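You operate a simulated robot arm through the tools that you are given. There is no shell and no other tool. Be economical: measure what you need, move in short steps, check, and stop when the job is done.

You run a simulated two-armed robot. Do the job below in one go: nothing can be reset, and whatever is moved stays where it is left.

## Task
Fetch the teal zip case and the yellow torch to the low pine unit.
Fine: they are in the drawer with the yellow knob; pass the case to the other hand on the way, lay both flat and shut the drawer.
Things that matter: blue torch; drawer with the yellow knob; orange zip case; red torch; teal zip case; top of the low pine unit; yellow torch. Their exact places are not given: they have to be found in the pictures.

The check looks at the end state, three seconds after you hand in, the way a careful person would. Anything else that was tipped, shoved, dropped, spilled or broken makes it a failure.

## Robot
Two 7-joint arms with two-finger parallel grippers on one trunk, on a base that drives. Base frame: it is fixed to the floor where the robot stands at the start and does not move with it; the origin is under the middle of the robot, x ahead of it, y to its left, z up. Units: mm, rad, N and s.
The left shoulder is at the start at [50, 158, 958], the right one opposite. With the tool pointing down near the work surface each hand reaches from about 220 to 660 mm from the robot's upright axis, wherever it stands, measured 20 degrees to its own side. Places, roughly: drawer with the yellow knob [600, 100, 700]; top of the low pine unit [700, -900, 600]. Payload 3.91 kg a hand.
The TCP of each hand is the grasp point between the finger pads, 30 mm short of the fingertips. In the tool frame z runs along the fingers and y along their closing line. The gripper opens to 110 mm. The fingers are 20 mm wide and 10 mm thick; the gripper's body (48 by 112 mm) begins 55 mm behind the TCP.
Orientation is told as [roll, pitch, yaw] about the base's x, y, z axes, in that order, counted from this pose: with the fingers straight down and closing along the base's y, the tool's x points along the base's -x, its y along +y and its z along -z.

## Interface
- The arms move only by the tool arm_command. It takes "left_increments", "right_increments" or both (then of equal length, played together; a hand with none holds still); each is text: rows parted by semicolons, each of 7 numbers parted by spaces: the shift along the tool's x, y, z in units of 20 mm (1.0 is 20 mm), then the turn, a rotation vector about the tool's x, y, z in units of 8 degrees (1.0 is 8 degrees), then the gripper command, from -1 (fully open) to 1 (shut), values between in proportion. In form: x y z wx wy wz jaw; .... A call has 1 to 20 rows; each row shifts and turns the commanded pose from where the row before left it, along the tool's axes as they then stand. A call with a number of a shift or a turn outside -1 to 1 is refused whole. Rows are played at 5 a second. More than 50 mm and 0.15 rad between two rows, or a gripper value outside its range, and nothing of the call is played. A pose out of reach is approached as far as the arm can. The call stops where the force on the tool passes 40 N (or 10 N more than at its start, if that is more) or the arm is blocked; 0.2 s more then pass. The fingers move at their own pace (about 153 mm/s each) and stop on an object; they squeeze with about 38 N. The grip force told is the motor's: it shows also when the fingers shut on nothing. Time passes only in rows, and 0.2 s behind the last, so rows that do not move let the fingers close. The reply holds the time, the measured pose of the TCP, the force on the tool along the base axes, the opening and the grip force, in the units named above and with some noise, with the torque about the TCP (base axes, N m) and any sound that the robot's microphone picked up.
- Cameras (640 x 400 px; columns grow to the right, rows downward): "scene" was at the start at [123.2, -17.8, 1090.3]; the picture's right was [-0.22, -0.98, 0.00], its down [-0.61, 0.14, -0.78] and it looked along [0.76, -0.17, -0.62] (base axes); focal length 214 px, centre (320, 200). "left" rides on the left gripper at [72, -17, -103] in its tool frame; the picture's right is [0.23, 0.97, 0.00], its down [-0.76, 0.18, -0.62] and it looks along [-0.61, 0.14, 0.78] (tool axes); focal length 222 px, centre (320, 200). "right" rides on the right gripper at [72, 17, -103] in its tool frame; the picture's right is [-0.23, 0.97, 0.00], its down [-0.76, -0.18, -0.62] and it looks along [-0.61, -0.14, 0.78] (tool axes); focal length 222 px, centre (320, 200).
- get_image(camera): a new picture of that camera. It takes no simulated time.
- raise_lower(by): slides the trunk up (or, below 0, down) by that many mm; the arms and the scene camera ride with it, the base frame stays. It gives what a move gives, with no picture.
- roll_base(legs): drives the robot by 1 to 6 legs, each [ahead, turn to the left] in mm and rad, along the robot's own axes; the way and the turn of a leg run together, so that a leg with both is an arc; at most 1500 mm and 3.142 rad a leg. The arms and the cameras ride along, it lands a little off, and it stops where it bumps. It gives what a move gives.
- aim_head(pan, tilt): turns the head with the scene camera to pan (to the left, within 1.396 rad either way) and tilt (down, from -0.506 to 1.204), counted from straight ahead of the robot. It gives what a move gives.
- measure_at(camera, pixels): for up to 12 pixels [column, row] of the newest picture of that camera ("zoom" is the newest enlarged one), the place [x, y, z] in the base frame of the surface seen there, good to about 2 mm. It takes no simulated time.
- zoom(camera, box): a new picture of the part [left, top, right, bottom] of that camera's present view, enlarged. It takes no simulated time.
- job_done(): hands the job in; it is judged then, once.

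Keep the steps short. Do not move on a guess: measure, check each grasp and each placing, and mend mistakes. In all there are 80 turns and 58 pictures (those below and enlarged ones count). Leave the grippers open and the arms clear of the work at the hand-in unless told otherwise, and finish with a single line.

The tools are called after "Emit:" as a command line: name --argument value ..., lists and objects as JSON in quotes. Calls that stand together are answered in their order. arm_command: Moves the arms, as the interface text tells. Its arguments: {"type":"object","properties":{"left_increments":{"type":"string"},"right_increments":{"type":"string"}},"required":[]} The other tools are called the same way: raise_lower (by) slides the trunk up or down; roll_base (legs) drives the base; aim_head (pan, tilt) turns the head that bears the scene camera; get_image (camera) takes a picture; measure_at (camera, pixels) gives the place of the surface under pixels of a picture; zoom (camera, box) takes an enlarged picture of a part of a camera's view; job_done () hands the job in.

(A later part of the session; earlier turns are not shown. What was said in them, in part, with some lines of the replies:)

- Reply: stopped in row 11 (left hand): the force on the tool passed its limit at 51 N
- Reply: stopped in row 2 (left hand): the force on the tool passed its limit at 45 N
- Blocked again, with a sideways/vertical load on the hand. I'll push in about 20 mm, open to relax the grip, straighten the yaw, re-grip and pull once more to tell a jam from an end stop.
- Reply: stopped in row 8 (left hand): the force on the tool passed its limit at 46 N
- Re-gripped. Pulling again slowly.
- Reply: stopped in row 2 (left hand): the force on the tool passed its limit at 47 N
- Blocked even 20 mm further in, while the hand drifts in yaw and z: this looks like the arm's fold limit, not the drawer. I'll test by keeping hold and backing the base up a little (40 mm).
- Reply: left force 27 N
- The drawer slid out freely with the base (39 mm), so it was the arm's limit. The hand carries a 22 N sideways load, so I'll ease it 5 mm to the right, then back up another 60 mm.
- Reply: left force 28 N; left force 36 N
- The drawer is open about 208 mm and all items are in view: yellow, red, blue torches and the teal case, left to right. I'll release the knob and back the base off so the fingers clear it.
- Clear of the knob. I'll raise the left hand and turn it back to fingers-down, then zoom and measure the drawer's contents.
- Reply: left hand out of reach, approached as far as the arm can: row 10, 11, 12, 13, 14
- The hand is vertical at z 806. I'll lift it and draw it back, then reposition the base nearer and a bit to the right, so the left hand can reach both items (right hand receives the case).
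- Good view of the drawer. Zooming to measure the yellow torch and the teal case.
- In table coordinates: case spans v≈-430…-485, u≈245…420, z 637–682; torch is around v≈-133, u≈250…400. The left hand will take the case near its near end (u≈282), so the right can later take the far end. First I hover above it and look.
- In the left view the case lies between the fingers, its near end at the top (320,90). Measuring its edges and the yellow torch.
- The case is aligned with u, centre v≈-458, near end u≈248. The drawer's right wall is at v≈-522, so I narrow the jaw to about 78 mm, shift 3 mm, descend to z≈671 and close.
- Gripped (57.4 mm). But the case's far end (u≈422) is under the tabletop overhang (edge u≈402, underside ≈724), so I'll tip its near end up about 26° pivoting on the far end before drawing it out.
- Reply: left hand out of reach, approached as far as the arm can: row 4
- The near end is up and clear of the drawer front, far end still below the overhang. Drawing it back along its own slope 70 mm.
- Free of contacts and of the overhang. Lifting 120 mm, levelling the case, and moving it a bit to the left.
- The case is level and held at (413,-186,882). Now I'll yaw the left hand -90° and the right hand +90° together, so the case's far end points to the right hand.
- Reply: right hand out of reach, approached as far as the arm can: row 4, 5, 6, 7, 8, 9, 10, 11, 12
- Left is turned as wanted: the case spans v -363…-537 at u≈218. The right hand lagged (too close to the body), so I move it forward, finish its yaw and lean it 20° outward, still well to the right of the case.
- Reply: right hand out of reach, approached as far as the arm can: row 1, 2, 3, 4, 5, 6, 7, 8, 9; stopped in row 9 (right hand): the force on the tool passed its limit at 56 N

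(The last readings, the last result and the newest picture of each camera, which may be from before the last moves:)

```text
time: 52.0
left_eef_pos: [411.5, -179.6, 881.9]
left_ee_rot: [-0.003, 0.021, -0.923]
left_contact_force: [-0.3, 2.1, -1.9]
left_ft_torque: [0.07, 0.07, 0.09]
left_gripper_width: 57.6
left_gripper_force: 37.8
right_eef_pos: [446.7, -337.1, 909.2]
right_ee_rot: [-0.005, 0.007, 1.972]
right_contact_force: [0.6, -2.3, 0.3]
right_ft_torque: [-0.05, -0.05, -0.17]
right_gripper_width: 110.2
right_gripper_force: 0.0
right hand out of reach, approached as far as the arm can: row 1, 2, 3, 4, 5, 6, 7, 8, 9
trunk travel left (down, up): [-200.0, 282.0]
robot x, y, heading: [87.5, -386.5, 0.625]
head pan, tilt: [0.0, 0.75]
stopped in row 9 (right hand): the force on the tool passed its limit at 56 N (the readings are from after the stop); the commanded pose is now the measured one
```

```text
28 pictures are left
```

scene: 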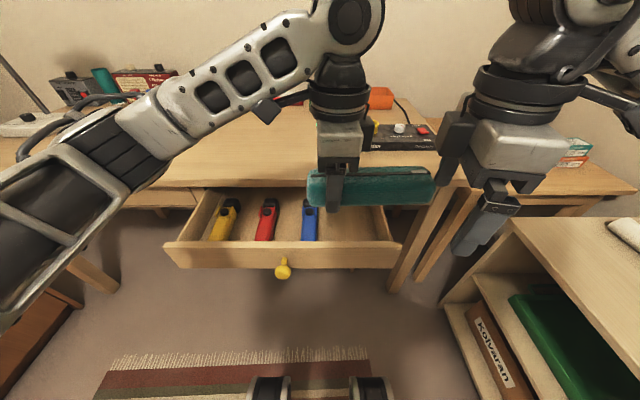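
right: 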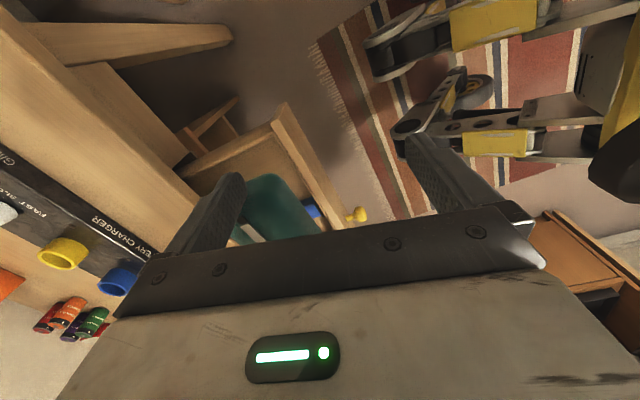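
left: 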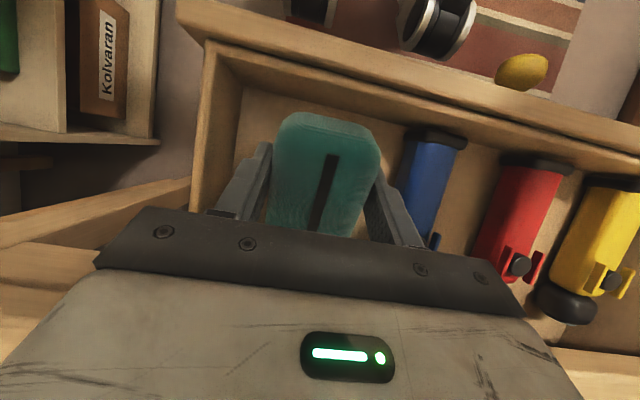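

The right hand's path drifted and its finger touched the case end; the case is still firmly held (57.6 mm). I'll back the right hand off 60 mm to its right, then go forward and finish turning.

Emit:
arm_command --right_increments "1 0 0 0 0 0 -1; 1 0 0 0 0 0 -1; 1 0 0 0 0 0 -1; -0.24 -0.97 0 0 0 0 -1; -0.24 -0.97 0 0 0 0 -1; -0.24 -0.97 0 0 0 0 -1; -0.24 -0.97 0 0 0 0 -1; 0 0 0 0 0 -0.865 -1; 0 0 0 0 0 -0.865 -1; 0 0 0 0 -0.833 0 -1; 0 0 0 0 -0.833 0 -1; 0 0 0 0 -0.833 0 -1; 0 0 0 0 0 0 -1"

Emit:
get_image --camera "scene"

```text
time: 53.7
left_eef_pos: [406.9, -174.3, 882.5]
left_ee_rot: [-0.004, 0.04, -0.926]
left_contact_force: [-0.2, 2.5, -0.8]
left_ft_torque: [0.06, 0.02, 0.12]
left_gripper_width: 57.4
left_gripper_force: 37.8
right_eef_pos: [440.9, -333.2, 904.8]
right_ee_rot: [-0.01, 0.03, 2.0]
right_contact_force: [0.0, -2.4, 0.0]
right_ft_torque: [-0.04, 0.01, -0.1]
right_gripper_width: 109.7
right_gripper_force: 0.0
right hand out of reach, approached as far as the arm can: row 1, 2, 3, 4, 5, 6, 7, 8
trunk travel left (down, up): [-200.0, 282.0]
robot x, y, heading: [93.6, -393.8, 0.627]
head pan, tilt: [0.0, 0.75]
stopped in row 8 (left hand): the force on the tool passed its limit at 53 N (the readings are from after the stop); the commanded pose is now the measured one
```

```text
27 pictures are left
```

scene: 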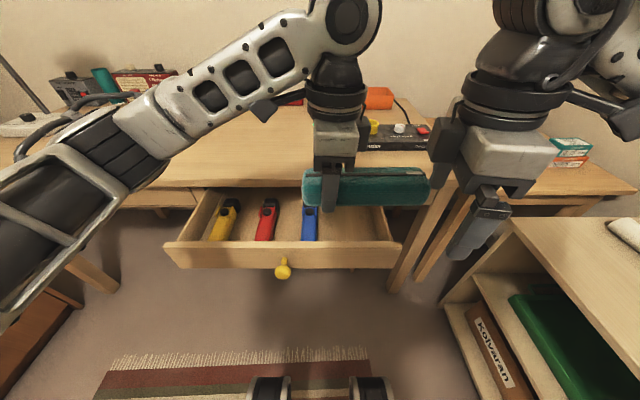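

With +90° yaw the right hand can't go that far right; the handover must be further left. I'll shift the case about 92 mm left, then bring the right hand forward and turn it the rest.

Emit:
arm_command --left_increments "0.92 0 0 0 0 0 1; 0.92 0 0 0 0 0 1; 0.92 0 0 0 0 0 1; 0.92 0 0 0 0 0 1; 0.92 0 0 0 0 0 1; 0 0 0 0 0 0 1"

Emit:
arm_command --right_increments "-0.893 -0.965 0 0 0 0 -1; -0.893 -0.965 0 0 0 0 -1; -0.893 -0.965 0 0 0 0 -1; 0 0 0 0 0 -0.77 -1; 0 0 0 0 0 -0.77 -1; 0 0 0 0 0 0 -1"

Emit:
get_image --camera "scene"

```text
time: 55.1
left_eef_pos: [351.2, -99.3, 886.4]
left_ee_rot: [-0.005, 0.04, -0.925]
left_contact_force: [0.1, 0.9, -1.3]
left_ft_torque: [0.09, 0.05, -0.03]
left_gripper_width: 57.7
left_gripper_force: 38.2
right_eef_pos: [441.0, -332.0, 904.8]
right_ee_rot: [-0.01, 0.03, 1.999]
right_contact_force: [0.3, 0.5, 0.0]
right_ft_torque: [0.0, 0.0, -0.01]
right_gripper_width: 110.1
right_gripper_force: 0.1
trunk travel left (down, up): [-200.0, 282.0]
robot x, y, heading: [93.1, -385.0, 0.632]
head pan, tilt: [0.0, 0.75]
```

```text
time: 56.5
left_eef_pos: [352.7, -99.3, 887.1]
left_ee_rot: [-0.004, 0.041, -0.927]
left_contact_force: [-1.4, 1.0, -1.6]
left_ft_torque: [0.06, 0.06, -0.08]
left_gripper_width: 57.4
left_gripper_force: 38.3
right_eef_pos: [388.3, -273.8, 900.3]
right_ee_rot: [-0.006, 0.032, 2.213]
right_contact_force: [0.6, 0.0, -0.6]
right_ft_torque: [-0.02, -0.02, -0.06]
right_gripper_width: 110.2
right_gripper_force: 0.1
right hand out of reach, approached as far as the arm can: row 1, 2, 3, 4, 5
trunk travel left (down, up): [-200.0, 282.0]
robot x, y, heading: [90.8, -387.6, 0.631]
head pan, tilt: [0.0, 0.75]
```

```text
26 pictures are left
```

scene: 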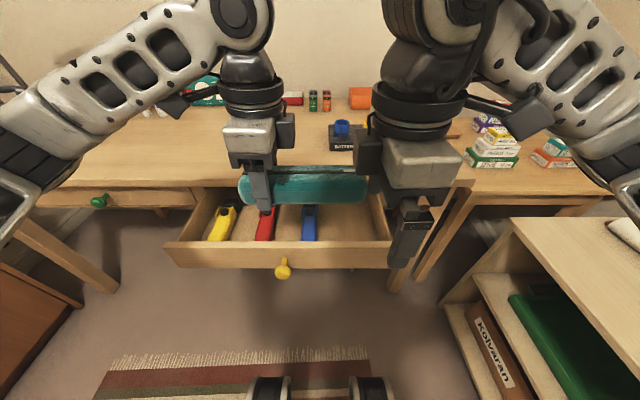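

The left is fine at u≈223, v≈-291; the right's commanded pose is out of reach there, but the mirror of the left's pose (further left) should be reachable. I'll lower the case 80 mm so that the right hand can come over it safely, then move the right's command 100 mm left.

Emit:
arm_command --left_increments "0 0 1 0 0 0 1; 0 0 1 0 0 0 1; 0 0 1 0 0 0 1; 0 0 1 0 0 0 1; 0 0 0 0 0 0 1"

Emit:
arm_command --right_increments "-1 0 0 0 0 0 -1; -1 0 0 0 0 0 -1; -1 0 0 0 0 0 -1; -1 0 0 0 0 0 -1; -1 0 0 0 0 0 -1; 0 0 0 0 0 0 -1"

Emit:
get_image --camera "scene"

```text
time: 57.7
left_eef_pos: [349.7, -98.2, 806.1]
left_ee_rot: [-0.006, 0.04, -0.925]
left_contact_force: [-0.5, 0.4, -1.8]
left_ft_torque: [0.07, 0.04, 0.01]
left_gripper_width: 57.5
left_gripper_force: 38.3
right_eef_pos: [387.4, -274.3, 900.3]
right_ee_rot: [-0.005, 0.033, 2.212]
right_contact_force: [-0.3, -0.1, -0.2]
right_ft_torque: [0.03, 0.0, -0.04]
right_gripper_width: 109.9
right_gripper_force: 0.1
trunk travel left (down, up): [-200.0, 282.0]
robot x, y, heading: [91.7, -391.9, 0.634]
head pan, tilt: [0.0, 0.75]
```

```text
time: 59.1
left_eef_pos: [350.8, -97.2, 806.3]
left_ee_rot: [-0.005, 0.039, -0.925]
left_contact_force: [-1.1, -0.3, -2.0]
left_ft_torque: [0.06, 0.04, -0.02]
left_gripper_width: 57.6
left_gripper_force: 38.4
right_eef_pos: [329.3, -192.3, 897.4]
right_ee_rot: [-0.005, 0.032, 2.211]
right_contact_force: [4.3, -9.5, 0.8]
right_ft_torque: [0.92, 0.47, -0.52]
right_gripper_width: 110.0
right_gripper_force: 0.1
trunk travel left (down, up): [-200.0, 282.0]
robot x, y, heading: [94.0, -387.1, 0.626]
head pan, tilt: [0.0, 0.75]
```

```text
25 pictures are left
```

scene: 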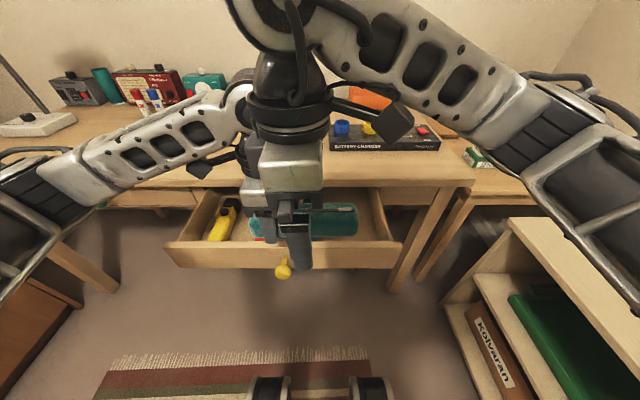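

The right hand followed this time (u≈148, v≈-351) but brushes the left hand. I move it 49 mm right, then 74 mm forward so it is over the case's right part.

Emit:
arm_command --right_increments "0.82 0 0 0 0 0 -1; 0.82 0 0 0 0 0 -1; 0.82 0 0 0 0 0 -1; 0 -0.925 0 0 0 0 -1; 0 -0.925 0 0 0 0 -1; 0 -0.925 0 0 0 0 -1; 0 -0.925 0 0 0 0 -1; 0 0 0 0 0 0 -1"

Emit:
get_image --camera "scene"

Emit:
get_image --camera "right"

```text
time: 60.9
left_eef_pos: [350.4, -98.5, 807.1]
left_ee_rot: [-0.005, 0.041, -0.928]
left_contact_force: [0.7, 0.1, -2.0]
left_ft_torque: [0.08, 0.05, -0.01]
left_gripper_width: 57.7
left_gripper_force: 37.7
right_eef_pos: [368.5, -217.8, 896.7]
right_ee_rot: [-0.006, 0.031, 2.214]
right_contact_force: [0.2, -0.2, -0.4]
right_ft_torque: [-0.02, 0.0, 0.05]
right_gripper_width: 109.9
right_gripper_force: 0.0
right hand out of reach, approached as far as the arm can: row 5, 6, 7
trunk travel left (down, up): [-200.0, 282.0]
robot x, y, heading: [90.1, -388.2, 0.628]
head pan, tilt: [0.0, 0.75]
```

```text
24 pictures are left
```

scene: 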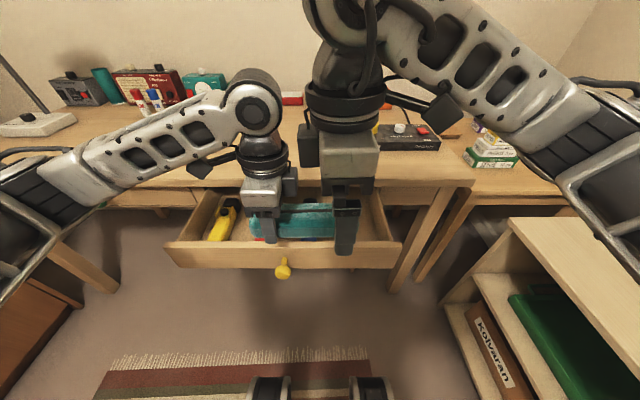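

```text
23 pictures are left
```

right: 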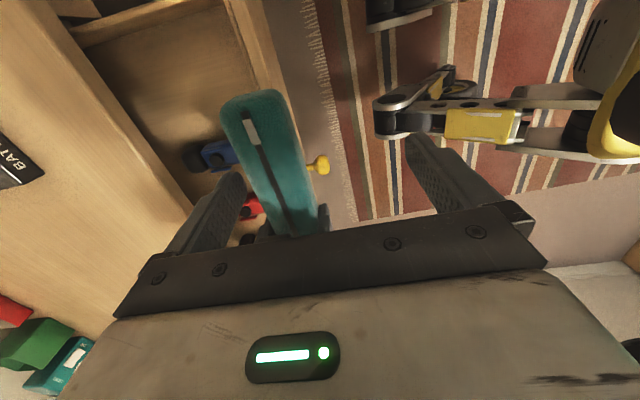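

The right hand's forward limit is about u≈164 here, so I bring the case to it: left moves 58 mm toward the robot. Then I re-look before lowering.

Emit:
arm_command --left_increments "0 -0.967 0 0 0 0 1; 0 -0.967 0 0 0 0 1; 0 -0.967 0 0 0 0 1; 0 0 0 0 0 0 1"

Emit:
get_image --camera "right"

Emit:
measure_at --camera "right" --pixels '[[250, 100], [290, 150], [330, 150], [250, 150], [280, 105], [300, 200], [340, 200], [320, 120], [350, 120], [320, 170], [340, 100], [300, 100]]'

```text
time: 61.9
left_eef_pos: [303.6, -132.9, 806.8]
left_ee_rot: [-0.004, 0.039, -0.923]
left_contact_force: [0.0, -1.3, -1.3]
left_ft_torque: [0.07, 0.02, -0.01]
left_gripper_width: 57.5
left_gripper_force: 37.8
right_eef_pos: [369.8, -218.8, 897.7]
right_ee_rot: [-0.005, 0.032, 2.212]
right_contact_force: [0.8, -0.6, -0.2]
right_ft_torque: [0.02, 0.0, -0.08]
right_gripper_width: 109.8
right_gripper_force: 0.1
trunk travel left (down, up): [-200.0, 282.0]
robot x, y, heading: [91.6, -388.2, 0.628]
head pan, tilt: [0.0, 0.75]
```

```text
22 pictures are left
```

right: 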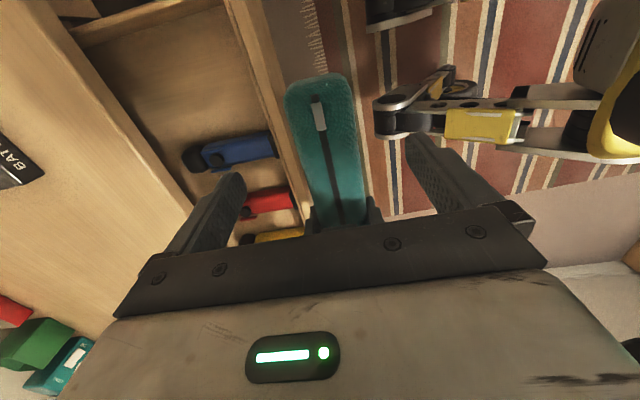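

```text
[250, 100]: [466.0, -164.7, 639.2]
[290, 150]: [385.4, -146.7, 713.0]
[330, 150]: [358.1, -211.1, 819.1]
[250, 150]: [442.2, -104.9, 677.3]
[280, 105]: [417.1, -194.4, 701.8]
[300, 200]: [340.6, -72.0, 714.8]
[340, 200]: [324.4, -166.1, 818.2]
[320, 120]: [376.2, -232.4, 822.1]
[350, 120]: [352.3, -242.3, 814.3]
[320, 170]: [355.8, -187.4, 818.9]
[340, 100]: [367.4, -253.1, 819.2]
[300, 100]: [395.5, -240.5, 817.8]
```

The case lies centrally between the right fingers (centre u≈158 vs TCP u≈165). I shift the right 6 mm, lower it 90 mm, and close.

Emit:
arm_command --right_increments "0 0.3 0.9 0 0 0 -1; 0 0 0.9 0 0 0 -1; 0 0 0.9 0 0 0 -1; 0 0 0.9 0 0 0 -1; 0 0 0.9 0 0 0 -1; 0 0 0 0 0 0 -1; 0 0 0 0 0 0 1; 0 0 0 0 0 0 1; 0 0 0 0 0 0 1; 0 0 0 0 0 0 1"

Emit:
get_image --camera "scene"

```text
time: 64.1
left_eef_pos: [302.8, -134.0, 805.8]
left_ee_rot: [-0.006, 0.038, -0.929]
left_contact_force: [-14.3, -8.5, 5.9]
left_ft_torque: [-0.28, -0.44, -1.58]
left_gripper_width: 57.6
left_gripper_force: 38.4
right_eef_pos: [368.9, -223.2, 824.7]
right_ee_rot: [-0.003, 0.03, 2.204]
right_contact_force: [13.4, 8.8, -6.1]
right_ft_torque: [-0.15, -0.25, -0.24]
right_gripper_width: 57.4
right_gripper_force: 38.1
right hand out of reach, approached as far as the arm can: row 5
trunk travel left (down, up): [-200.0, 282.0]
robot x, y, heading: [90.3, -389.8, 0.631]
head pan, tilt: [0.0, 0.75]
```

```text
21 pictures are left
```

scene: 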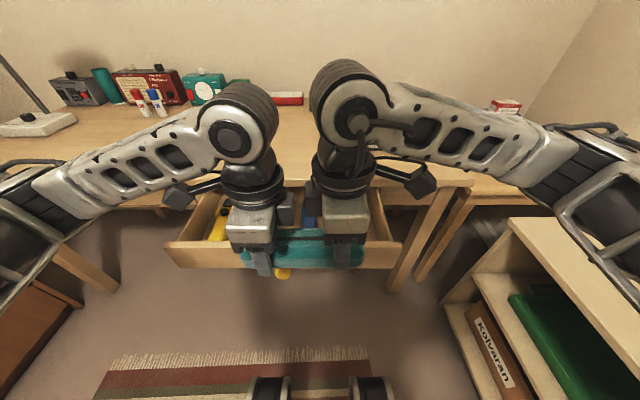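

Both hands hold the case (57.6 / 57.4 mm). Opening the left hand and lifting it away.

Emit:
arm_command --left_increments "0 0 0 0 0 0 -1; 0 0 0 0 0 0 -1; 0 0 0 0 0 0 -1; 0.2 0 -1 0 0 0 -1; 0.2 0 -1 0 0 0 -1; 0.2 0 -1 0 0 0 -1; 1 0 0 0 0 0 -1; 1 0 0 0 0 0 -1; 1 0 0 0 0 0 -1; 1 0 0 0 0 0 -1; 0 0 0 0 0 0 -1"

Emit:
get_image --camera "scene"

```text
time: 66.5
left_eef_pos: [250.8, -61.7, 871.7]
left_ee_rot: [-0.005, 0.042, -0.926]
left_contact_force: [-0.2, 0.3, 0.8]
left_ft_torque: [0.0, -0.02, 0.02]
left_gripper_width: 109.9
left_gripper_force: 0.0
right_eef_pos: [368.6, -224.2, 825.9]
right_ee_rot: [-0.002, 0.032, 2.206]
right_contact_force: [0.7, 0.6, -0.4]
right_ft_torque: [-0.07, -0.07, 0.0]
right_gripper_width: 57.5
right_gripper_force: 38.6
trunk travel left (down, up): [-200.0, 282.0]
robot x, y, heading: [90.0, -386.7, 0.629]
head pan, tilt: [0.0, 0.75]
```

```text
20 pictures are left
```

scene: 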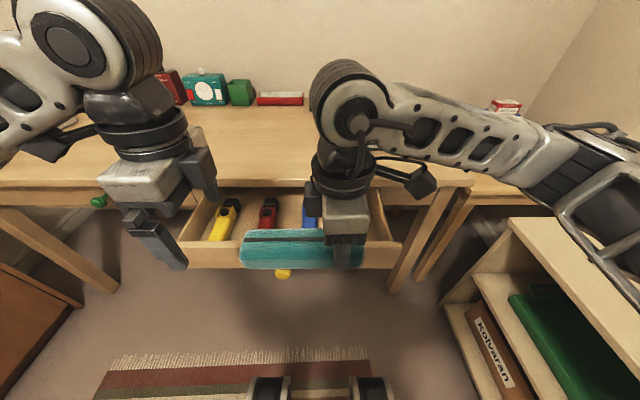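

The pass worked: the right hand alone holds the case (57.5 mm). Now the left hand turns back to fingers closing along the drawer's width and hovers over the yellow torch.

Emit:
arm_command --left_increments "0 0 0 0 0 -0.9375 -1; 0 0 0 0 0 -0.9375 -1; 0 0 0 0 0 -0.9375 -1; 0 0 0 0 0 -0.9375 -1; 0 0 0 0 0 -0.9375 -1; 0 0 0 0 0 -0.9375 -1; 0 0 0 0 0 -0.9375 -1; 0 0 0 0 0 -0.9375 -1; 0 0 0 0 0 -0.9375 -1; 0 0 0 0 0 -0.9375 -1; 0 0 0 0 0 -0.9375 -1; 0 0 0 0 0 -0.9375 -1; -1 0.45 0.8 0 0 0 -1; -1 0.45 0.8 0 0 0 -1; -1 0.45 0.8 0 0 0 -1; -1 0.45 0.8 0 0 0 -1; -1 0.45 0.8 0 0 0 -1; -0.9 0.45 0.8 0 0 0 -1; -0.9 0.45 0.8 0 0 0 -1; 0 0 0 0 0 0 -1"

Emit:
get_image --camera "left"

Emit:
zoom --camera "scene" --box '[150, 150, 374, 290]'

```text
time: 70.7
left_eef_pos: [316.4, 72.9, 761.2]
left_ee_rot: [0.039, 0.005, 0.645]
left_contact_force: [0.0, 0.1, 0.2]
left_ft_torque: [0.0, -0.01, 0.01]
left_gripper_width: 109.6
left_gripper_force: 0.2
right_eef_pos: [367.2, -223.6, 825.5]
right_ee_rot: [-0.002, 0.029, 2.207]
right_contact_force: [0.2, 0.7, -0.6]
right_ft_torque: [-0.08, -0.02, 0.01]
right_gripper_width: 57.0
right_gripper_force: 38.2
trunk travel left (down, up): [-200.0, 282.0]
robot x, y, heading: [91.7, -391.8, 0.63]
head pan, tilt: [0.0, 0.75]
```

```text
19 pictures are left
```

left: 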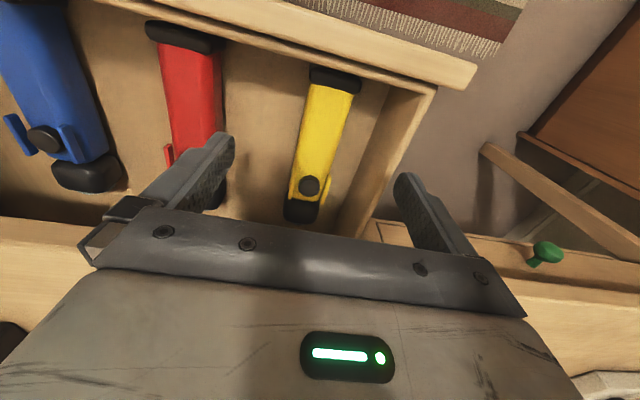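

```text
2.86 times, centred on (262, 220) of scene
```

zoom: 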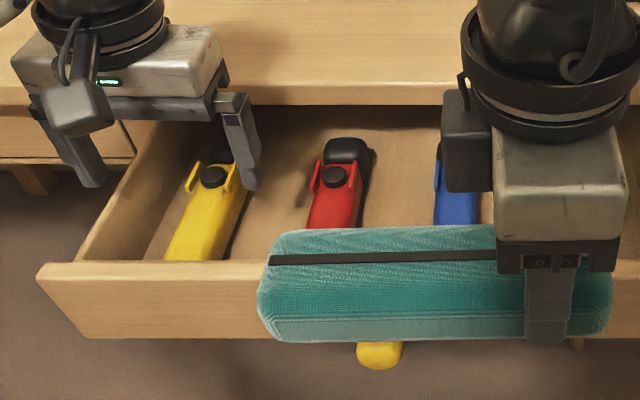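

The torch is visible in the left view from (335,75) to (303,215). Measuring its edges and the drawer's left wall.

Emit:
measure_at --camera "left" --pixels '[[335, 72], [312, 90], [348, 95], [300, 150], [338, 150], [291, 195], [325, 190], [303, 212], [308, 186], [400, 110], [365, 190], [318, 130]]'

```text
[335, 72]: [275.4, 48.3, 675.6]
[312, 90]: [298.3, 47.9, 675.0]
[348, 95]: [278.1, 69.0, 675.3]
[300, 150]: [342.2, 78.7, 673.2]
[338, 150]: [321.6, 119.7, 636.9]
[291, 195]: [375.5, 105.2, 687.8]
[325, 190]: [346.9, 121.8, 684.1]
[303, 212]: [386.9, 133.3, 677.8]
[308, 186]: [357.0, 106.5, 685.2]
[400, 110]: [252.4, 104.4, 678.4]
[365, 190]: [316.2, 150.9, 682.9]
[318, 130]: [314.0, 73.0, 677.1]
```

Torch axis v≈-127, u 247…395, about 34 mm wide, top z≈677. I narrow the jaw to 70 mm (wall at v≈-68), align, descend to z≈671 and close.

Emit:
arm_command --left_increments "-0.4 0.22 0 0.28 0 0 -0.27; 0 0 0 0 0 0 -0.27; 0 0 0.9 0 0 0 -0.27; 0 0 0.9 0 0 0 -0.27; 0 0 0.9 0 0 0 -0.27; 0 0 0.9 0 0 0 -0.27; 0 0 0.9 0 0 0 -0.27; 0 0 0 0 0 0 -0.27; 0 0 0 0 0 0 1; 0 0 0 0 0 0 1; 0 0 0 0 0 0 1; 0 0 0 0 0 0 1"

Emit:
get_image --camera "left"

```text
time: 73.3
left_eef_pos: [322.3, 80.9, 671.8]
left_ee_rot: [-0.001, 0.005, 0.646]
left_contact_force: [0.4, 1.3, 0.1]
left_ft_torque: [0.13, -0.26, 0.07]
left_gripper_width: 41.6
left_gripper_force: 38.0
right_eef_pos: [367.7, -224.3, 825.8]
right_ee_rot: [-0.002, 0.029, 2.205]
right_contact_force: [0.6, 0.1, 0.4]
right_ft_torque: [-0.03, -0.04, -0.01]
right_gripper_width: 57.4
right_gripper_force: 37.7
trunk travel left (down, up): [-200.0, 282.0]
robot x, y, heading: [95.6, -390.6, 0.629]
head pan, tilt: [0.0, 0.75]
```

```text
17 pictures are left
```

left: 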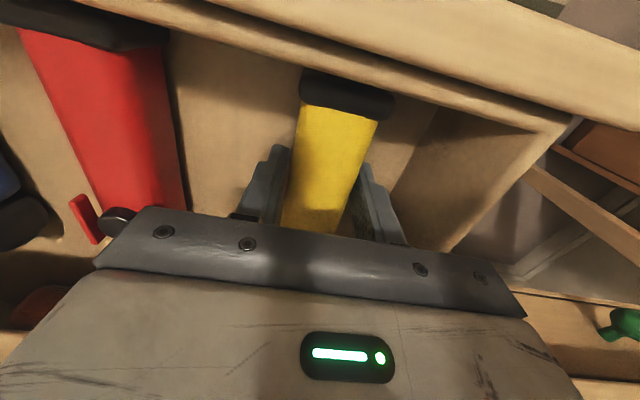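

Torch gripped (41.6 mm). Its head is close to the overhang, so I tip the head end up about 15°, lift 140 mm, then level it and draw back.

Emit:
arm_command --left_increments "0 0 -0.35 0 -0.625 0 1; 0 0 -0.35 0 -0.625 0 1; 0 0 -0.35 0 -0.625 0 1; -0.259 0 -0.966 0 0 0 1; -0.259 0 -0.966 0 0 0 1; -0.259 0 -0.966 0 0 0 1; -0.259 0 -0.966 0 0 0 1; -0.259 0 -0.966 0 0 0 1; -0.259 0 -0.966 0 0 0 1; -0.259 0 -0.966 0 0 0 1; -0.259 0 -0.966 0 0 0 1; 0.9 0 0 0 0.625 0 1; 0.9 0 0 0 0.625 0 1; 0.9 0 0 0 0.625 0 1; 0 0 0 0 0 0 1"

Emit:
get_image --camera "scene"

```text
time: 76.5
left_eef_pos: [277.8, 49.9, 843.2]
left_ee_rot: [0.0, 0.005, 0.647]
left_contact_force: [0.6, 1.0, -1.4]
left_ft_torque: [0.01, 0.02, 0.0]
left_gripper_width: 41.6
left_gripper_force: 37.7
right_eef_pos: [367.3, -224.0, 824.7]
right_ee_rot: [-0.003, 0.029, 2.206]
right_contact_force: [-0.1, 0.4, 0.0]
right_ft_torque: [-0.05, -0.06, 0.0]
right_gripper_width: 57.1
right_gripper_force: 37.6
trunk travel left (down, up): [-200.0, 282.0]
robot x, y, heading: [91.9, -389.1, 0.63]
head pan, tilt: [0.0, 0.75]
```

```text
16 pictures are left
```

scene: 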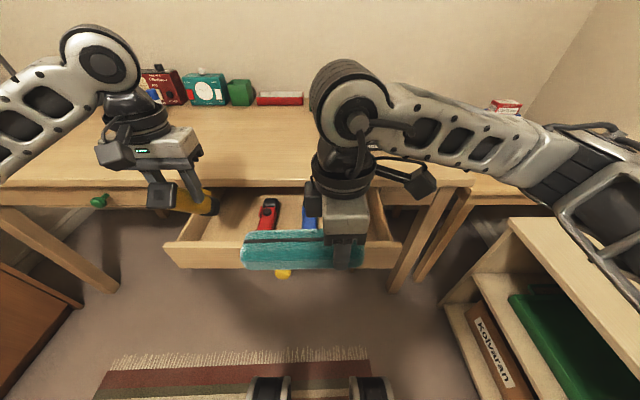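

Both objects are in hand: torch left (41.6 mm), case right (57 mm). I'll back off 80 mm, turn right to face the pine unit and advance 230 mm, arms held high. I also measure the base's front from this picture.

Emit:
measure_at --camera "scene" --pixels '[[270, 380], [370, 380], [270, 395], [320, 395]]'

Emit:
roll_base --legs '[[-80, 0], [0, -1.557], [230, 0]]'

Emit:
get_image --camera "scene"

```text
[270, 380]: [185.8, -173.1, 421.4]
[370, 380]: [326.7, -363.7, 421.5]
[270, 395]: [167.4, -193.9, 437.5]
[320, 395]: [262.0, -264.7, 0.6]
```

```text
time: 82.8
left_eef_pos: [602.7, -806.3, 843.0]
left_ee_rot: [0.002, 0.005, -0.921]
left_contact_force: [-0.3, 0.1, -1.6]
left_ft_torque: [-0.02, -0.01, 0.02]
left_gripper_width: 41.6
left_gripper_force: 38.0
right_eef_pos: [329.7, -896.9, 825.4]
right_ee_rot: [-0.004, 0.031, 0.639]
right_contact_force: [0.0, -0.2, 0.3]
right_ft_torque: [-0.04, 0.07, 0.01]
right_gripper_width: 57.1
right_gripper_force: 38.3
trunk travel left (down, up): [-200.0, 282.0]
robot x, y, heading: [163.1, -621.7, -0.935]
head pan, tilt: [0.0, 0.75]
```

```text
15 pictures are left
```

scene: 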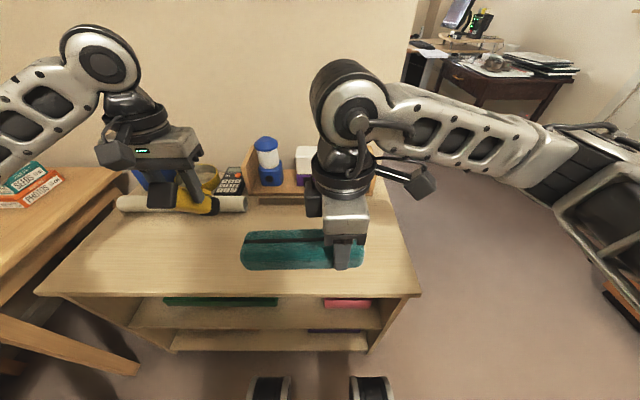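

I face the unit with both items above it. I measure the top's front edge, the roll's front and a few surface points.

Emit:
measure_at --camera "scene" --pixels '[[60, 290], [230, 292], [410, 292], [120, 208], [150, 211], [240, 210], [265, 207], [370, 215], [120, 250], [300, 278], [200, 240], [385, 240]]'

Emit:
roll_base --legs '[[60, 0]]'

```text
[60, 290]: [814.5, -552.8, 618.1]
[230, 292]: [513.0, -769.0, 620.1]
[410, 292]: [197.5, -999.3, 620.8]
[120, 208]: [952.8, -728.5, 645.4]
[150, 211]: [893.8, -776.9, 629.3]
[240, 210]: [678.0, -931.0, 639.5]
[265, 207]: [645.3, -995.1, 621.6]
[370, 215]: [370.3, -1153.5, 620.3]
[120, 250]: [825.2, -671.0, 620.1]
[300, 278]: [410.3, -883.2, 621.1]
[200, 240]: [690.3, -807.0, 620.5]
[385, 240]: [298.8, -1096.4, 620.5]
```

```text
time: 83.8
left_eef_pos: [629.1, -843.2, 842.2]
left_ee_rot: [0.002, 0.009, -0.923]
left_contact_force: [0.3, 0.1, -1.7]
left_ft_torque: [0.03, 0.01, 0.0]
left_gripper_width: 41.8
left_gripper_force: 37.4
right_eef_pos: [356.4, -933.4, 824.8]
right_ee_rot: [0.0, 0.033, 0.635]
right_contact_force: [-0.5, -0.4, -0.5]
right_ft_torque: [-0.05, 0.06, 0.05]
right_gripper_width: 56.9
right_gripper_force: 38.3
trunk travel left (down, up): [-200.0, 282.0]
robot x, y, heading: [191.2, -657.7, -0.934]
head pan, tilt: [0.0, 0.75]
stopped in leg 1: the robot was blocked; the commanded pose is now the measured one
```

The base touched the unit's front (278 mm ahead of the axis). I back off 8 mm, then turn the case 30° and extend the right hand 60 mm forward, and draw the torch back 44 mm — all at height.

Emit:
roll_base --legs '[[-10, 0]]'

Emit:
arm_command --left_increments "0.55 0 0 0 0 0 1; 0.55 0 0 0 0 0 1; 0.55 0 0 0 0 0 1; 0.55 0 0 0 0 0 1; 0 0 0 0 0 0 1; 0 0 0 0 0 0 1; 0 0 0 0 0 0 1; 0 0 0 0 0 0 1; 0 0 0 0 0 0 1" --right_increments "0 0 0 0 0 0.9375 1; 0 0 0 0 0 0.9375 1; 0 0 0 0 0 0.9375 1; 0 0 0 0 0 0.9375 1; -0.375 -0.65 0 0 0 0 1; -0.375 -0.65 0 0 0 0 1; -0.375 -0.65 0 0 0 0 1; -0.375 -0.65 0 0 0 0 1; 0 0 0 0 0 0 1"

Emit:
get_image --camera "scene"

```text
time: 84.6
left_eef_pos: [623.7, -834.9, 842.1]
left_ee_rot: [0.001, 0.008, -0.925]
left_contact_force: [0.4, -0.2, -1.7]
left_ft_torque: [0.02, -0.02, 0.0]
left_gripper_width: 41.6
left_gripper_force: 38.7
right_eef_pos: [350.9, -925.9, 825.8]
right_ee_rot: [0.001, 0.033, 0.635]
right_contact_force: [-0.3, 0.2, 0.5]
right_ft_torque: [-0.03, 0.09, 0.02]
right_gripper_width: 57.2
right_gripper_force: 37.7
trunk travel left (down, up): [-200.0, 282.0]
robot x, y, heading: [184.2, -650.5, -0.93]
head pan, tilt: [0.0, 0.75]
```

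```text
time: 86.6
left_eef_pos: [596.6, -801.1, 842.7]
left_ee_rot: [0.002, 0.009, -0.922]
left_contact_force: [0.3, -0.6, -2.0]
left_ft_torque: [0.04, 0.06, 0.0]
left_gripper_width: 41.7
left_gripper_force: 38.5
right_eef_pos: [387.5, -973.5, 824.4]
right_ee_rot: [-0.015, 0.025, 0.111]
right_contact_force: [-0.3, -0.4, 0.5]
right_ft_torque: [-0.04, 0.07, -0.01]
right_gripper_width: 57.2
right_gripper_force: 37.8
trunk travel left (down, up): [-200.0, 282.0]
robot x, y, heading: [182.0, -652.6, -0.939]
head pan, tilt: [0.0, 0.75]
```

```text
14 pictures are left
```

scene: 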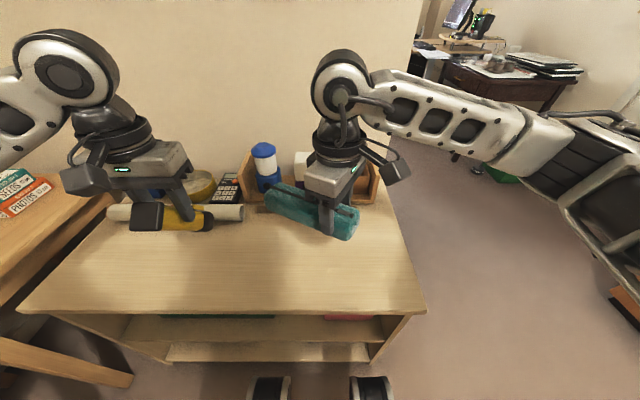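

Both are well placed over the clear front strip (torch at u≈-3, v≈-999; case at u≈-274, v≈-1011). Lowering both to about 7 mm above the surface.

Emit:
arm_command --left_increments "0 0 0.9 0 0 0 1; 0 0 0.9 0 0 0 1; 0 0 0.9 0 0 0 1; 0 0 0.9 0 0 0 1; 0 0 0.9 0 0 0 1; 0 0 0.9 0 0 0 1; 0 0 0.9 0 0 0 1; 0 0 0.9 0 0 0 1; 0 0 0.9 0 0 0 1; 0 0 0.9 0 0 0 1; 0 0 0 0 0 0 1" --right_increments "0 0 0.7 0 0 0 1; 0 0 0.7 0 0 0 1; 0 0 0.7 0 0 0 1; 0 0 0.7 0 0 0 1; 0 0 0.7 0 0 0 1; 0 0 0.7 0 0 0 1; 0 0 0.7 0 0 0 1; 0 0 0.7 0 0 0 1; 0 0 0.7 0 0 0 1; 0 0 0.7 0 0 0 1; 0 0 0 0 0 0 1"

Emit:
zoom --camera "scene" --box '[20, 120, 436, 380]'

```text
time: 89.0
left_eef_pos: [596.2, -797.4, 662.4]
left_ee_rot: [0.002, 0.009, -0.924]
left_contact_force: [-2.8, 2.6, 10.4]
left_ft_torque: [-0.85, -0.41, -0.07]
left_gripper_width: 41.6
left_gripper_force: 38.0
right_eef_pos: [381.1, -977.2, 684.6]
right_ee_rot: [-0.016, 0.026, 0.111]
right_contact_force: [0.2, 0.1, -0.1]
right_ft_torque: [-0.01, 0.08, 0.01]
right_gripper_width: 57.4
right_gripper_force: 38.2
trunk travel left (down, up): [-200.0, 282.0]
robot x, y, heading: [184.1, -652.4, -0.939]
head pan, tilt: [0.0, 0.75]
```

```text
1.54 times, centred on (228, 250) of scene
```

zoom: 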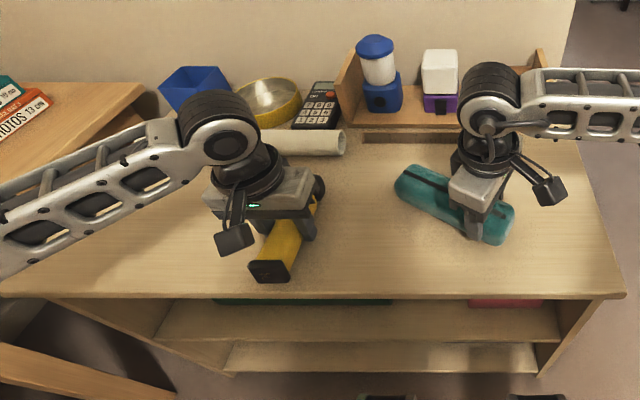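

The torch's head end touches first (10 N), so it hangs about 4° nose-down. I level it by 4°, then lower both in small steps until they rest.

Emit:
arm_command --left_increments "0 0 0 0 -0.25 0 1; 0 0 0 0 -0.25 0 1; 0 0 0.1 0 0 0 1; 0 0 0.1 0 0 0 1; 0 0 0 0 0 0 1" --right_increments "0 0 0.1 0 0 0 1; 0 0 0.1 0 0 0 1; 0 0 0.1 0 0 0 1; 0 0 0.1 0 0 0 1; 0 0 0 0 0 0 1"

```text
time: 90.2
left_eef_pos: [596.1, -799.0, 658.6]
left_ee_rot: [0.002, -0.064, -0.925]
left_contact_force: [0.5, -0.1, -1.9]
left_ft_torque: [0.02, 0.02, -0.01]
left_gripper_width: 41.6
left_gripper_force: 38.4
right_eef_pos: [382.2, -977.4, 678.3]
right_ee_rot: [-0.016, 0.026, 0.11]
right_contact_force: [-3.4, 0.1, 6.2]
right_ft_torque: [0.32, -0.98, 0.13]
right_gripper_width: 57.0
right_gripper_force: 37.9
trunk travel left (down, up): [-200.0, 282.0]
robot x, y, heading: [185.2, -652.2, -0.934]
head pan, tilt: [0.0, 0.75]
```

The case's left end now touches (6 N); the torch is level with about 3 mm to go. Lowering both a little more.

Emit:
arm_command --left_increments "0 0 0.1 0 0 0 1; 0 0 0.1 0 0 0 1; 0 0 0 0 0 0 1" --right_increments "0 0 0.1 0 0 0 1; 0 0 0.1 0 0 0 1; 0 0 0 0 0 0 1"

```text
time: 91.0
left_eef_pos: [596.2, -799.0, 655.6]
left_ee_rot: [0.001, -0.065, -0.92]
left_contact_force: [-0.7, 2.4, 3.1]
left_ft_torque: [-0.4, -0.16, 0.0]
left_gripper_width: 41.7
left_gripper_force: 38.2
right_eef_pos: [382.2, -977.5, 673.1]
right_ee_rot: [-0.018, 0.024, 0.112]
right_contact_force: [-4.8, -0.4, 7.4]
right_ft_torque: [0.39, -0.98, 0.24]
right_gripper_width: 57.2
right_gripper_force: 37.9
trunk travel left (down, up): [-200.0, 282.0]
robot x, y, heading: [183.6, -647.6, -0.935]
head pan, tilt: [0.0, 0.75]
```

Both rest on the top. Opening both hands and lifting straight up.

Emit:
arm_command --left_increments "0 0 0 0 0 0 0; 0 0 0 0 0 0 -0.5; 0 0 0 0 0 0 -1; 0 0 0 0 0 0 -1; 0 0 -0.5 0 0 0 -1; 0 0 -1 0 0 0 -1; 0 0 -1 0 0 0 -1; 0 0 -1 0 0 0 -1; 0 0 -1 0 0 0 -1; 0 0 -1 0 0.5 0 -1; 0 0 -1 0 0 0 -1; 0 0 -1 0 0 0 -1; 0 0 -1 0 0 0 -1; 0 0 -1 0 0 0 -1; 0 0 0 0 0 0 -1" --right_increments "0 0 0 0 0 0 0; 0 0 0 0 0 0 -0.5; 0 0 0 0 0 0 -1; 0 0 0 0 0 0 -1; 0 0 -0.5 0 0 0 -1; 0 0 -1 0 0 0 -1; 0 0 -1 0 0 0 -1; 0 0 -1 0 0 0 -1; 0 0 -1 0 0 0 -1; 0 0 -1 0 0 0 -1; 0 0 -1 0 0 0 -1; 0 0 -1 0 0 0 -1; 0 0 -1 0 0 0 -1; 0 0 0 0 0 0 -1; 0 0 0 0 0 0 -1"

Emit:
zoom --camera "scene" --box '[20, 120, 436, 380]'

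```text
time: 94.2
left_eef_pos: [592.3, -793.5, 844.1]
left_ee_rot: [0.003, 0.006, -0.922]
left_contact_force: [-0.2, 0.1, 0.3]
left_ft_torque: [0.01, 0.04, 0.03]
left_gripper_width: 110.0
left_gripper_force: 0.1
right_eef_pos: [384.6, -972.7, 842.0]
right_ee_rot: [-0.017, 0.026, 0.111]
right_contact_force: [-0.7, 0.3, -0.6]
right_ft_torque: [0.0, 0.01, -0.02]
right_gripper_width: 109.8
right_gripper_force: 0.0
trunk travel left (down, up): [-200.0, 282.0]
robot x, y, heading: [186.4, -651.2, -0.934]
head pan, tilt: [0.0, 0.75]
```

```text
1.54 times, centred on (228, 250) of scene
```

zoom: 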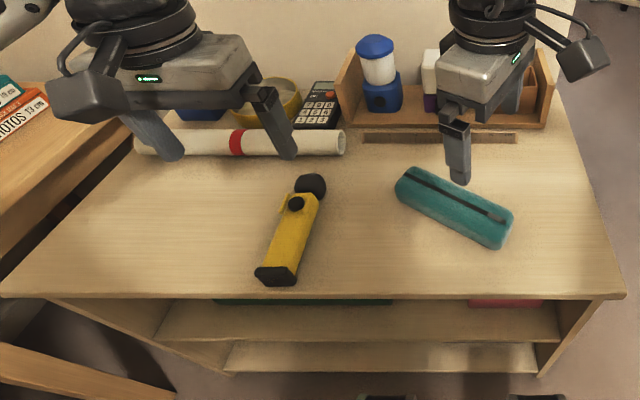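

The torch and the case both lie flat and clear of everything. Now back to the drawer: reverse, turn left to face it, and back off a little.

Emit:
roll_base --legs '[[-345, 0], [0, 1.577], [-45, 0]]'

Emit:
get_image --camera "scene"

```text
time: 100.7
left_eef_pos: [98.4, 6.0, 844.2]
left_ee_rot: [0.002, 0.007, 0.626]
left_contact_force: [0.1, -0.9, 0.2]
left_ft_torque: [0.0, 0.01, -0.02]
left_gripper_width: 110.3
left_gripper_force: 0.0
right_eef_pos: [272.2, -206.3, 842.9]
right_ee_rot: [-0.014, 0.025, 1.659]
right_contact_force: [0.4, -0.3, -1.0]
right_ft_torque: [0.0, 0.0, 0.01]
right_gripper_width: 110.0
right_gripper_force: 0.0
trunk travel left (down, up): [-200.0, 282.0]
robot x, y, heading: [-56.1, -394.8, 0.607]
head pan, tilt: [0.0, 0.75]
```

```text
11 pictures are left
```

scene: 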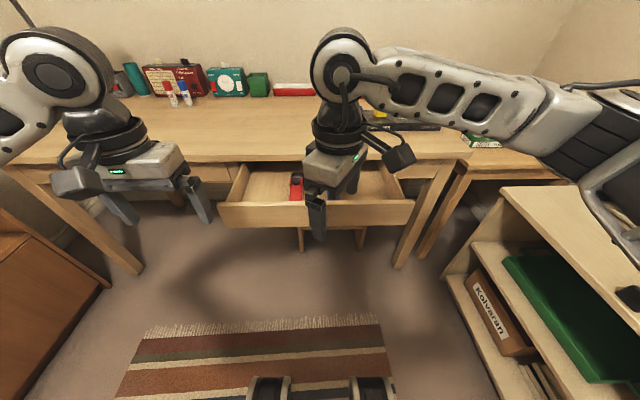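

I stand squarely before the drawer again; the right hand hangs near the knob. I'll turn it back and move it right, while the left hand moves over to the knob's line, staying high.

Emit:
arm_command --left_increments "0 0 0 0 0 -0.125 -0.3; 0 0 0 0 0 0 -0.3; 0 0 0 0 0 0 -0.3; 0 0 0 0 0 0 -0.3; 0 0 0 0 0 0 -0.3; 0 0 0 0 0 0 -0.3; -0.41 -0.93 0 0 0 0 -0.3; -0.41 -0.93 0 0 0 0 -0.3; -0.41 -0.93 0 0 0 0 -0.3; -0.41 -0.93 0 0 0 0 -0.3; -0.41 -0.93 0 0 0 0 -0.3; -0.41 -0.93 0 0 0 0 -0.3; -0.41 -0.93 0 0 0 0 -0.3; -0.41 -0.93 0 0 0 0 -0.3; -0.41 -0.93 0 0 0 0 -0.3; -0.41 -0.93 0 0 0 0 -0.3; -0.41 -0.93 0 0 0 0 -0.3; -0.41 -0.93 0 0 0 0 -0.3; -0.41 -0.93 0 0 0 0 -0.3; 0 0 0 0 0 0 -0.3" --right_increments "0 0 0 0 0 0.94 -1; 0 0 0 0 0 0.94 -1; 0 0 0 0 0 0.94 -1; 0 0 0 0 0 0.94 -1; 0 0 0 0 0 0.94 -1; 0 0 0 0 0 0.94 -1; 0 0 0 0 0 0.94 -1; 0 0 0 0 0 0.94 -1; 0 -1 0 0 0 0 -1; 0 -1 0 0 0 0 -1; 0 -1 0 0 0 0 -1; 0 -1 0 0 0 0 -1; 0 -1 0 0 0 0 -1; 0 -1 0 0 0 0 -1; 0 -1 0 0 0 0 -1; 0 -1 0 0 0 0 -1; 0 -1 0 0 0 0 -1; 0 -1 0 0 0 0 -1; 0 0 0 0 0 0 -1; 0 0 0 0 0 0 -1"

```text
time: 104.9
left_eef_pos: [329.4, -124.7, 842.7]
left_ee_rot: [0.002, 0.005, 0.641]
left_contact_force: [0.1, 0.8, 0.2]
left_ft_torque: [-0.02, -0.03, 0.0]
left_gripper_width: 71.3
left_gripper_force: 0.2
right_eef_pos: [384.1, -370.7, 848.9]
right_ee_rot: [-0.031, 0.0, 0.608]
right_contact_force: [0.0, 0.4, -0.4]
right_ft_torque: [0.0, 0.03, 0.02]
right_gripper_width: 110.0
right_gripper_force: 0.1
trunk travel left (down, up): [-200.0, 282.0]
robot x, y, heading: [-61.4, -396.5, 0.611]
head pan, tilt: [0.0, 0.75]
```

Left hand is in line with the knob. I back the base 60 mm for clearance, then lower the left hand and pitch it 45° as before.

Emit:
roll_base --legs '[[-60, 0]]'

Emit:
arm_command --left_increments "0 0 1 0 0 0 -0.3; 0 0 1 0 0 0 -0.3; 0 0 1 0 0 0 -0.3; 0 0 1 0 0 0 -0.3; 0 0 1 0 0 0 -0.3; 0 0 1 0 0 0 -0.3; 0 0 1 0 0 0 -0.3; 0 0 0 0 -0.9375 0 -0.3; 0 0 0 0 -0.9375 0 -0.3; 0 0 0 0 -0.9375 0 -0.3; 0 0 0 0 -0.9375 0 -0.3; 0 0 0 0 -0.9375 0 -0.3; 0 0 0 0 -0.9375 0 -0.3; 0 0 0 0 0 0 -0.3"

Emit:
get_image --camera "left"

```text
time: 105.8
left_eef_pos: [281.7, -158.3, 842.7]
left_ee_rot: [0.002, 0.01, 0.643]
left_contact_force: [-0.9, -0.7, 0.6]
left_ft_torque: [-0.02, 0.02, 0.01]
left_gripper_width: 71.6
left_gripper_force: 0.1
right_eef_pos: [336.9, -403.2, 849.6]
right_ee_rot: [-0.032, 0.001, 0.61]
right_contact_force: [-0.3, 0.0, 0.1]
right_ft_torque: [0.02, -0.01, 0.01]
right_gripper_width: 109.8
right_gripper_force: 0.1
trunk travel left (down, up): [-200.0, 282.0]
robot x, y, heading: [-101.8, -431.0, 0.608]
head pan, tilt: [0.0, 0.75]
```

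```text
time: 108.8
left_eef_pos: [279.5, -159.3, 703.2]
left_ee_rot: [0.001, -0.779, 0.641]
left_contact_force: [0.5, -0.7, -0.3]
left_ft_torque: [0.01, 0.04, -0.02]
left_gripper_width: 71.4
left_gripper_force: 0.1
right_eef_pos: [335.8, -402.6, 848.0]
right_ee_rot: [-0.032, 0.0, 0.608]
right_contact_force: [0.1, -0.7, 0.0]
right_ft_torque: [-0.01, 0.0, 0.01]
right_gripper_width: 110.1
right_gripper_force: 0.1
trunk travel left (down, up): [-200.0, 282.0]
robot x, y, heading: [-105.3, -430.3, 0.608]
head pan, tilt: [0.0, 0.75]
```

```text
10 pictures are left
```

left: 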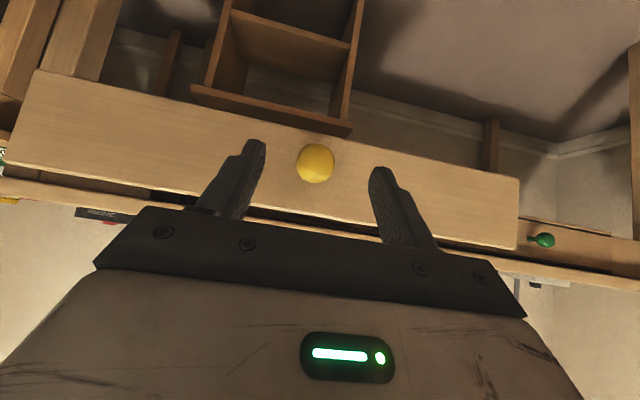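

The knob is between the fingers and the fingertips will push the panel on both sides of it. Driving ahead 150 mm, which pushes the drawer about half way.

Emit:
roll_base --legs '[[150, 0]]'

Emit:
get_image --camera "left"

```text
time: 110.2
left_eef_pos: [403.0, -71.8, 702.2]
left_ee_rot: [0.0, -0.778, 0.64]
left_contact_force: [0.2, -0.6, -0.4]
left_ft_torque: [0.01, -0.01, 0.01]
left_gripper_width: 71.6
left_gripper_force: 0.1
right_eef_pos: [459.7, -316.3, 849.5]
right_ee_rot: [-0.032, -0.001, 0.608]
right_contact_force: [-0.1, -0.2, 0.5]
right_ft_torque: [-0.01, -0.03, 0.02]
right_gripper_width: 110.1
right_gripper_force: 0.0
trunk travel left (down, up): [-200.0, 282.0]
robot x, y, heading: [20.3, -345.4, 0.606]
head pan, tilt: [0.0, 0.75]
```

```text
9 pictures are left
```

left: 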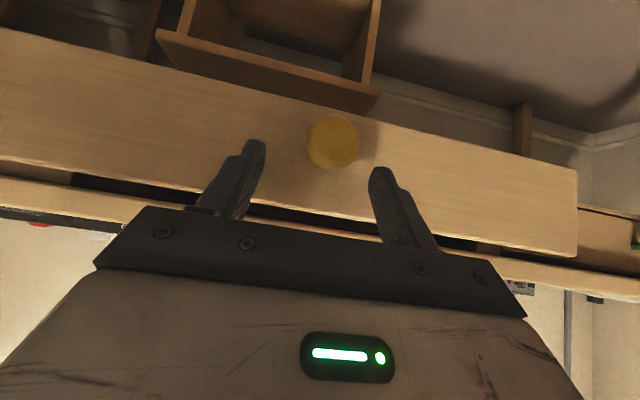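

The drawer moved along freely. Now the arm pushes the rest slowly until it meets the stop.

Emit:
arm_command --left_increments "-0.357 0.1 0.351 0 0 0 -0.3; -0.357 0 0.351 0 0 0 -0.3; -0.357 0 0.351 0 0 0 -0.3; -0.357 0 0.351 0 0 0 -0.3; -0.357 0 0.351 0 0 0 -0.3; -0.357 0 0.351 0 0 0 -0.3; -0.357 0 0.351 0 0 0 -0.3; -0.357 0 0.351 0 0 0 -0.3; -0.357 0 0.351 0 0 0 -0.3; -0.357 0 0.351 0 0 0 -0.3; -0.357 0 0.351 0 0 0 -0.3; -0.357 0 0.351 0 0 0 -0.3; -0.2 0 0.2 0 0 0 -0.3; -0.2 0 0.2 0 0 0 -0.3; 0 0 0 0 0 0 -0.3"

Emit:
get_image --camera "left"

```text
time: 113.2
left_eef_pos: [501.4, 0.5, 700.6]
left_ee_rot: [0.002, -0.77, 0.633]
left_contact_force: [-12.0, -5.0, 6.1]
left_ft_torque: [-0.18, -0.08, -0.45]
left_gripper_width: 69.7
left_gripper_force: 0.1
right_eef_pos: [457.3, -317.9, 851.0]
right_ee_rot: [-0.03, -0.002, 0.609]
right_contact_force: [-0.4, 0.2, -0.3]
right_ft_torque: [0.01, 0.02, 0.05]
right_gripper_width: 109.7
right_gripper_force: 0.0
trunk travel left (down, up): [-200.0, 282.0]
robot x, y, heading: [19.1, -350.1, 0.612]
head pan, tilt: [0.0, 0.75]
stopped in row 14 (left hand): the force on the tool passed its limit at 47 N (the readings are from after the stop); the commanded pose is now the measured one
```

```text
8 pictures are left
```

left: 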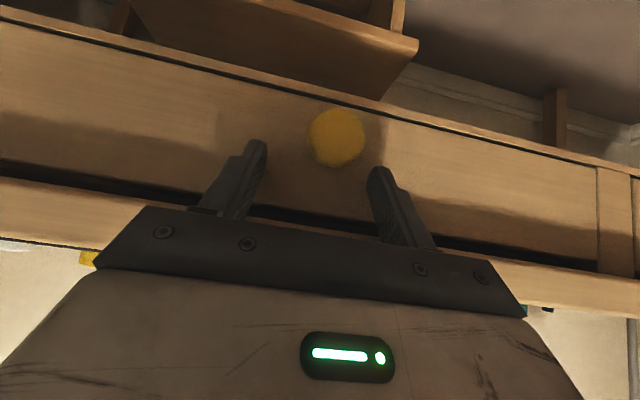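

It met a hard stop and looks flush with the frame. I back the hand off 60 mm, then the base, and check from the head camera.

Emit:
arm_command --left_increments "0.5 0 -0.5 0 0 0 -0.3; 0.5 0 -0.5 0 0 0 -0.3; 0.5 0 -0.5 0 0 0 -0.3; 0.5 0 -0.5 0 0 0 -0.3; 0.5 0 -0.5 0 0 0 -0.3; 0 0 0 0 0 0 -1"

Emit:
roll_base --legs '[[-200, 0]]'

Emit:
zoom --camera "scene" --box '[160, 120, 480, 320]'

Emit:
measure_at --camera "zoom" --pixels '[[180, 106], [230, 106], [350, 106], [420, 106], [460, 106], [500, 106], [150, 106], [320, 108]]'

```text
time: 114.6
left_eef_pos: [444.2, -40.7, 701.3]
left_ee_rot: [0.002, -0.766, 0.634]
left_contact_force: [0.1, 0.4, 0.2]
left_ft_torque: [-0.03, 0.01, 0.0]
left_gripper_width: 110.1
left_gripper_force: 0.1
right_eef_pos: [460.3, -315.6, 848.5]
right_ee_rot: [-0.029, 0.0, 0.609]
right_contact_force: [-0.3, -0.7, 0.4]
right_ft_torque: [-0.02, 0.02, 0.0]
right_gripper_width: 110.4
right_gripper_force: 0.1
trunk travel left (down, up): [-200.0, 282.0]
robot x, y, heading: [19.9, -347.6, 0.615]
head pan, tilt: [0.0, 0.75]
```

```text
time: 116.2
left_eef_pos: [281.6, -155.3, 700.3]
left_ee_rot: [0.005, -0.766, 0.631]
left_contact_force: [0.0, 0.7, -0.6]
left_ft_torque: [-0.03, 0.02, -0.03]
left_gripper_width: 109.7
left_gripper_force: 0.2
right_eef_pos: [296.1, -431.6, 848.5]
right_ee_rot: [-0.031, 0.001, 0.61]
right_contact_force: [-0.2, 0.4, -0.3]
right_ft_torque: [0.02, -0.01, -0.01]
right_gripper_width: 110.0
right_gripper_force: 0.1
trunk travel left (down, up): [-200.0, 282.0]
robot x, y, heading: [-147.2, -461.7, 0.608]
head pan, tilt: [0.0, 0.75]
```

```text
2.00 times, centred on (320, 220) of scene
```

zoom: 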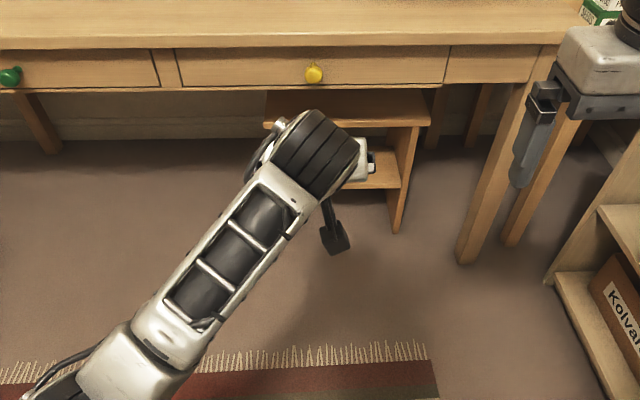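

```text
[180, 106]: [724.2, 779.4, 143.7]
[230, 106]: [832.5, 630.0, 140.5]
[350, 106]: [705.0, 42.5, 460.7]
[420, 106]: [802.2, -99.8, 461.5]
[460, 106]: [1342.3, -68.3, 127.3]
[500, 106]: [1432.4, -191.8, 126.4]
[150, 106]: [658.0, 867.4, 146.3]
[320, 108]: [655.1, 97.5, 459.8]
```

The drawer looks shut. I compare its face with the fixed frame beside it, and look toward the unit for the final check.

Emit:
measure_at --camera "zoom" --pixels '[[220, 72], [400, 72], [435, 70], [480, 66], [167, 72], [313, 75]]'

Emit:
aim_head --pan -1.2 --tilt 0.55

Emit:
get_image --camera "scene"

```text
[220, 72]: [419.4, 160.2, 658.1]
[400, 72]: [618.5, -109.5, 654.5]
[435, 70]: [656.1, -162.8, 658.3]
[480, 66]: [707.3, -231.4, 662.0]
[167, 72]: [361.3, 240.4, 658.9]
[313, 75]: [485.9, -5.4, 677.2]
```

```text
time: 117.6
left_eef_pos: [280.5, -154.8, 700.4]
left_ee_rot: [0.005, -0.767, 0.635]
left_contact_force: [-0.2, 0.0, -0.7]
left_ft_torque: [0.01, -0.01, -0.02]
left_gripper_width: 110.0
left_gripper_force: 0.1
right_eef_pos: [296.2, -431.7, 848.9]
right_ee_rot: [-0.033, -0.001, 0.61]
right_contact_force: [-0.2, 0.1, 0.1]
right_ft_torque: [-0.01, 0.0, -0.02]
right_gripper_width: 109.9
right_gripper_force: 0.0
trunk travel left (down, up): [-200.0, 282.0]
robot x, y, heading: [-144.2, -458.0, 0.605]
head pan, tilt: [-1.201, 0.55]
```

```text
6 pictures are left
```

scene: 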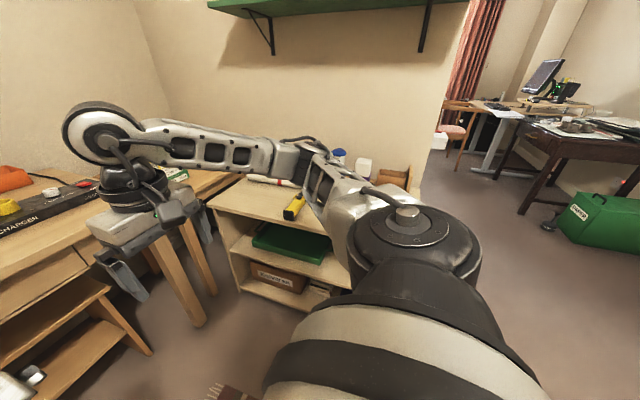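

The drawer face (u 427–432) is flush with the frame beside it (427–433). The torch and case were lying flat on the unit when I released them, and both grippers are open and clear, so I'm handing in.

Emit:
job_done

```text
The job is handed in.
```

The teal zip case, passed from the left hand to the right on the way, and the yellow torch lie flat on top of the low pine unit, and the drawer with the yellow knob is shut.
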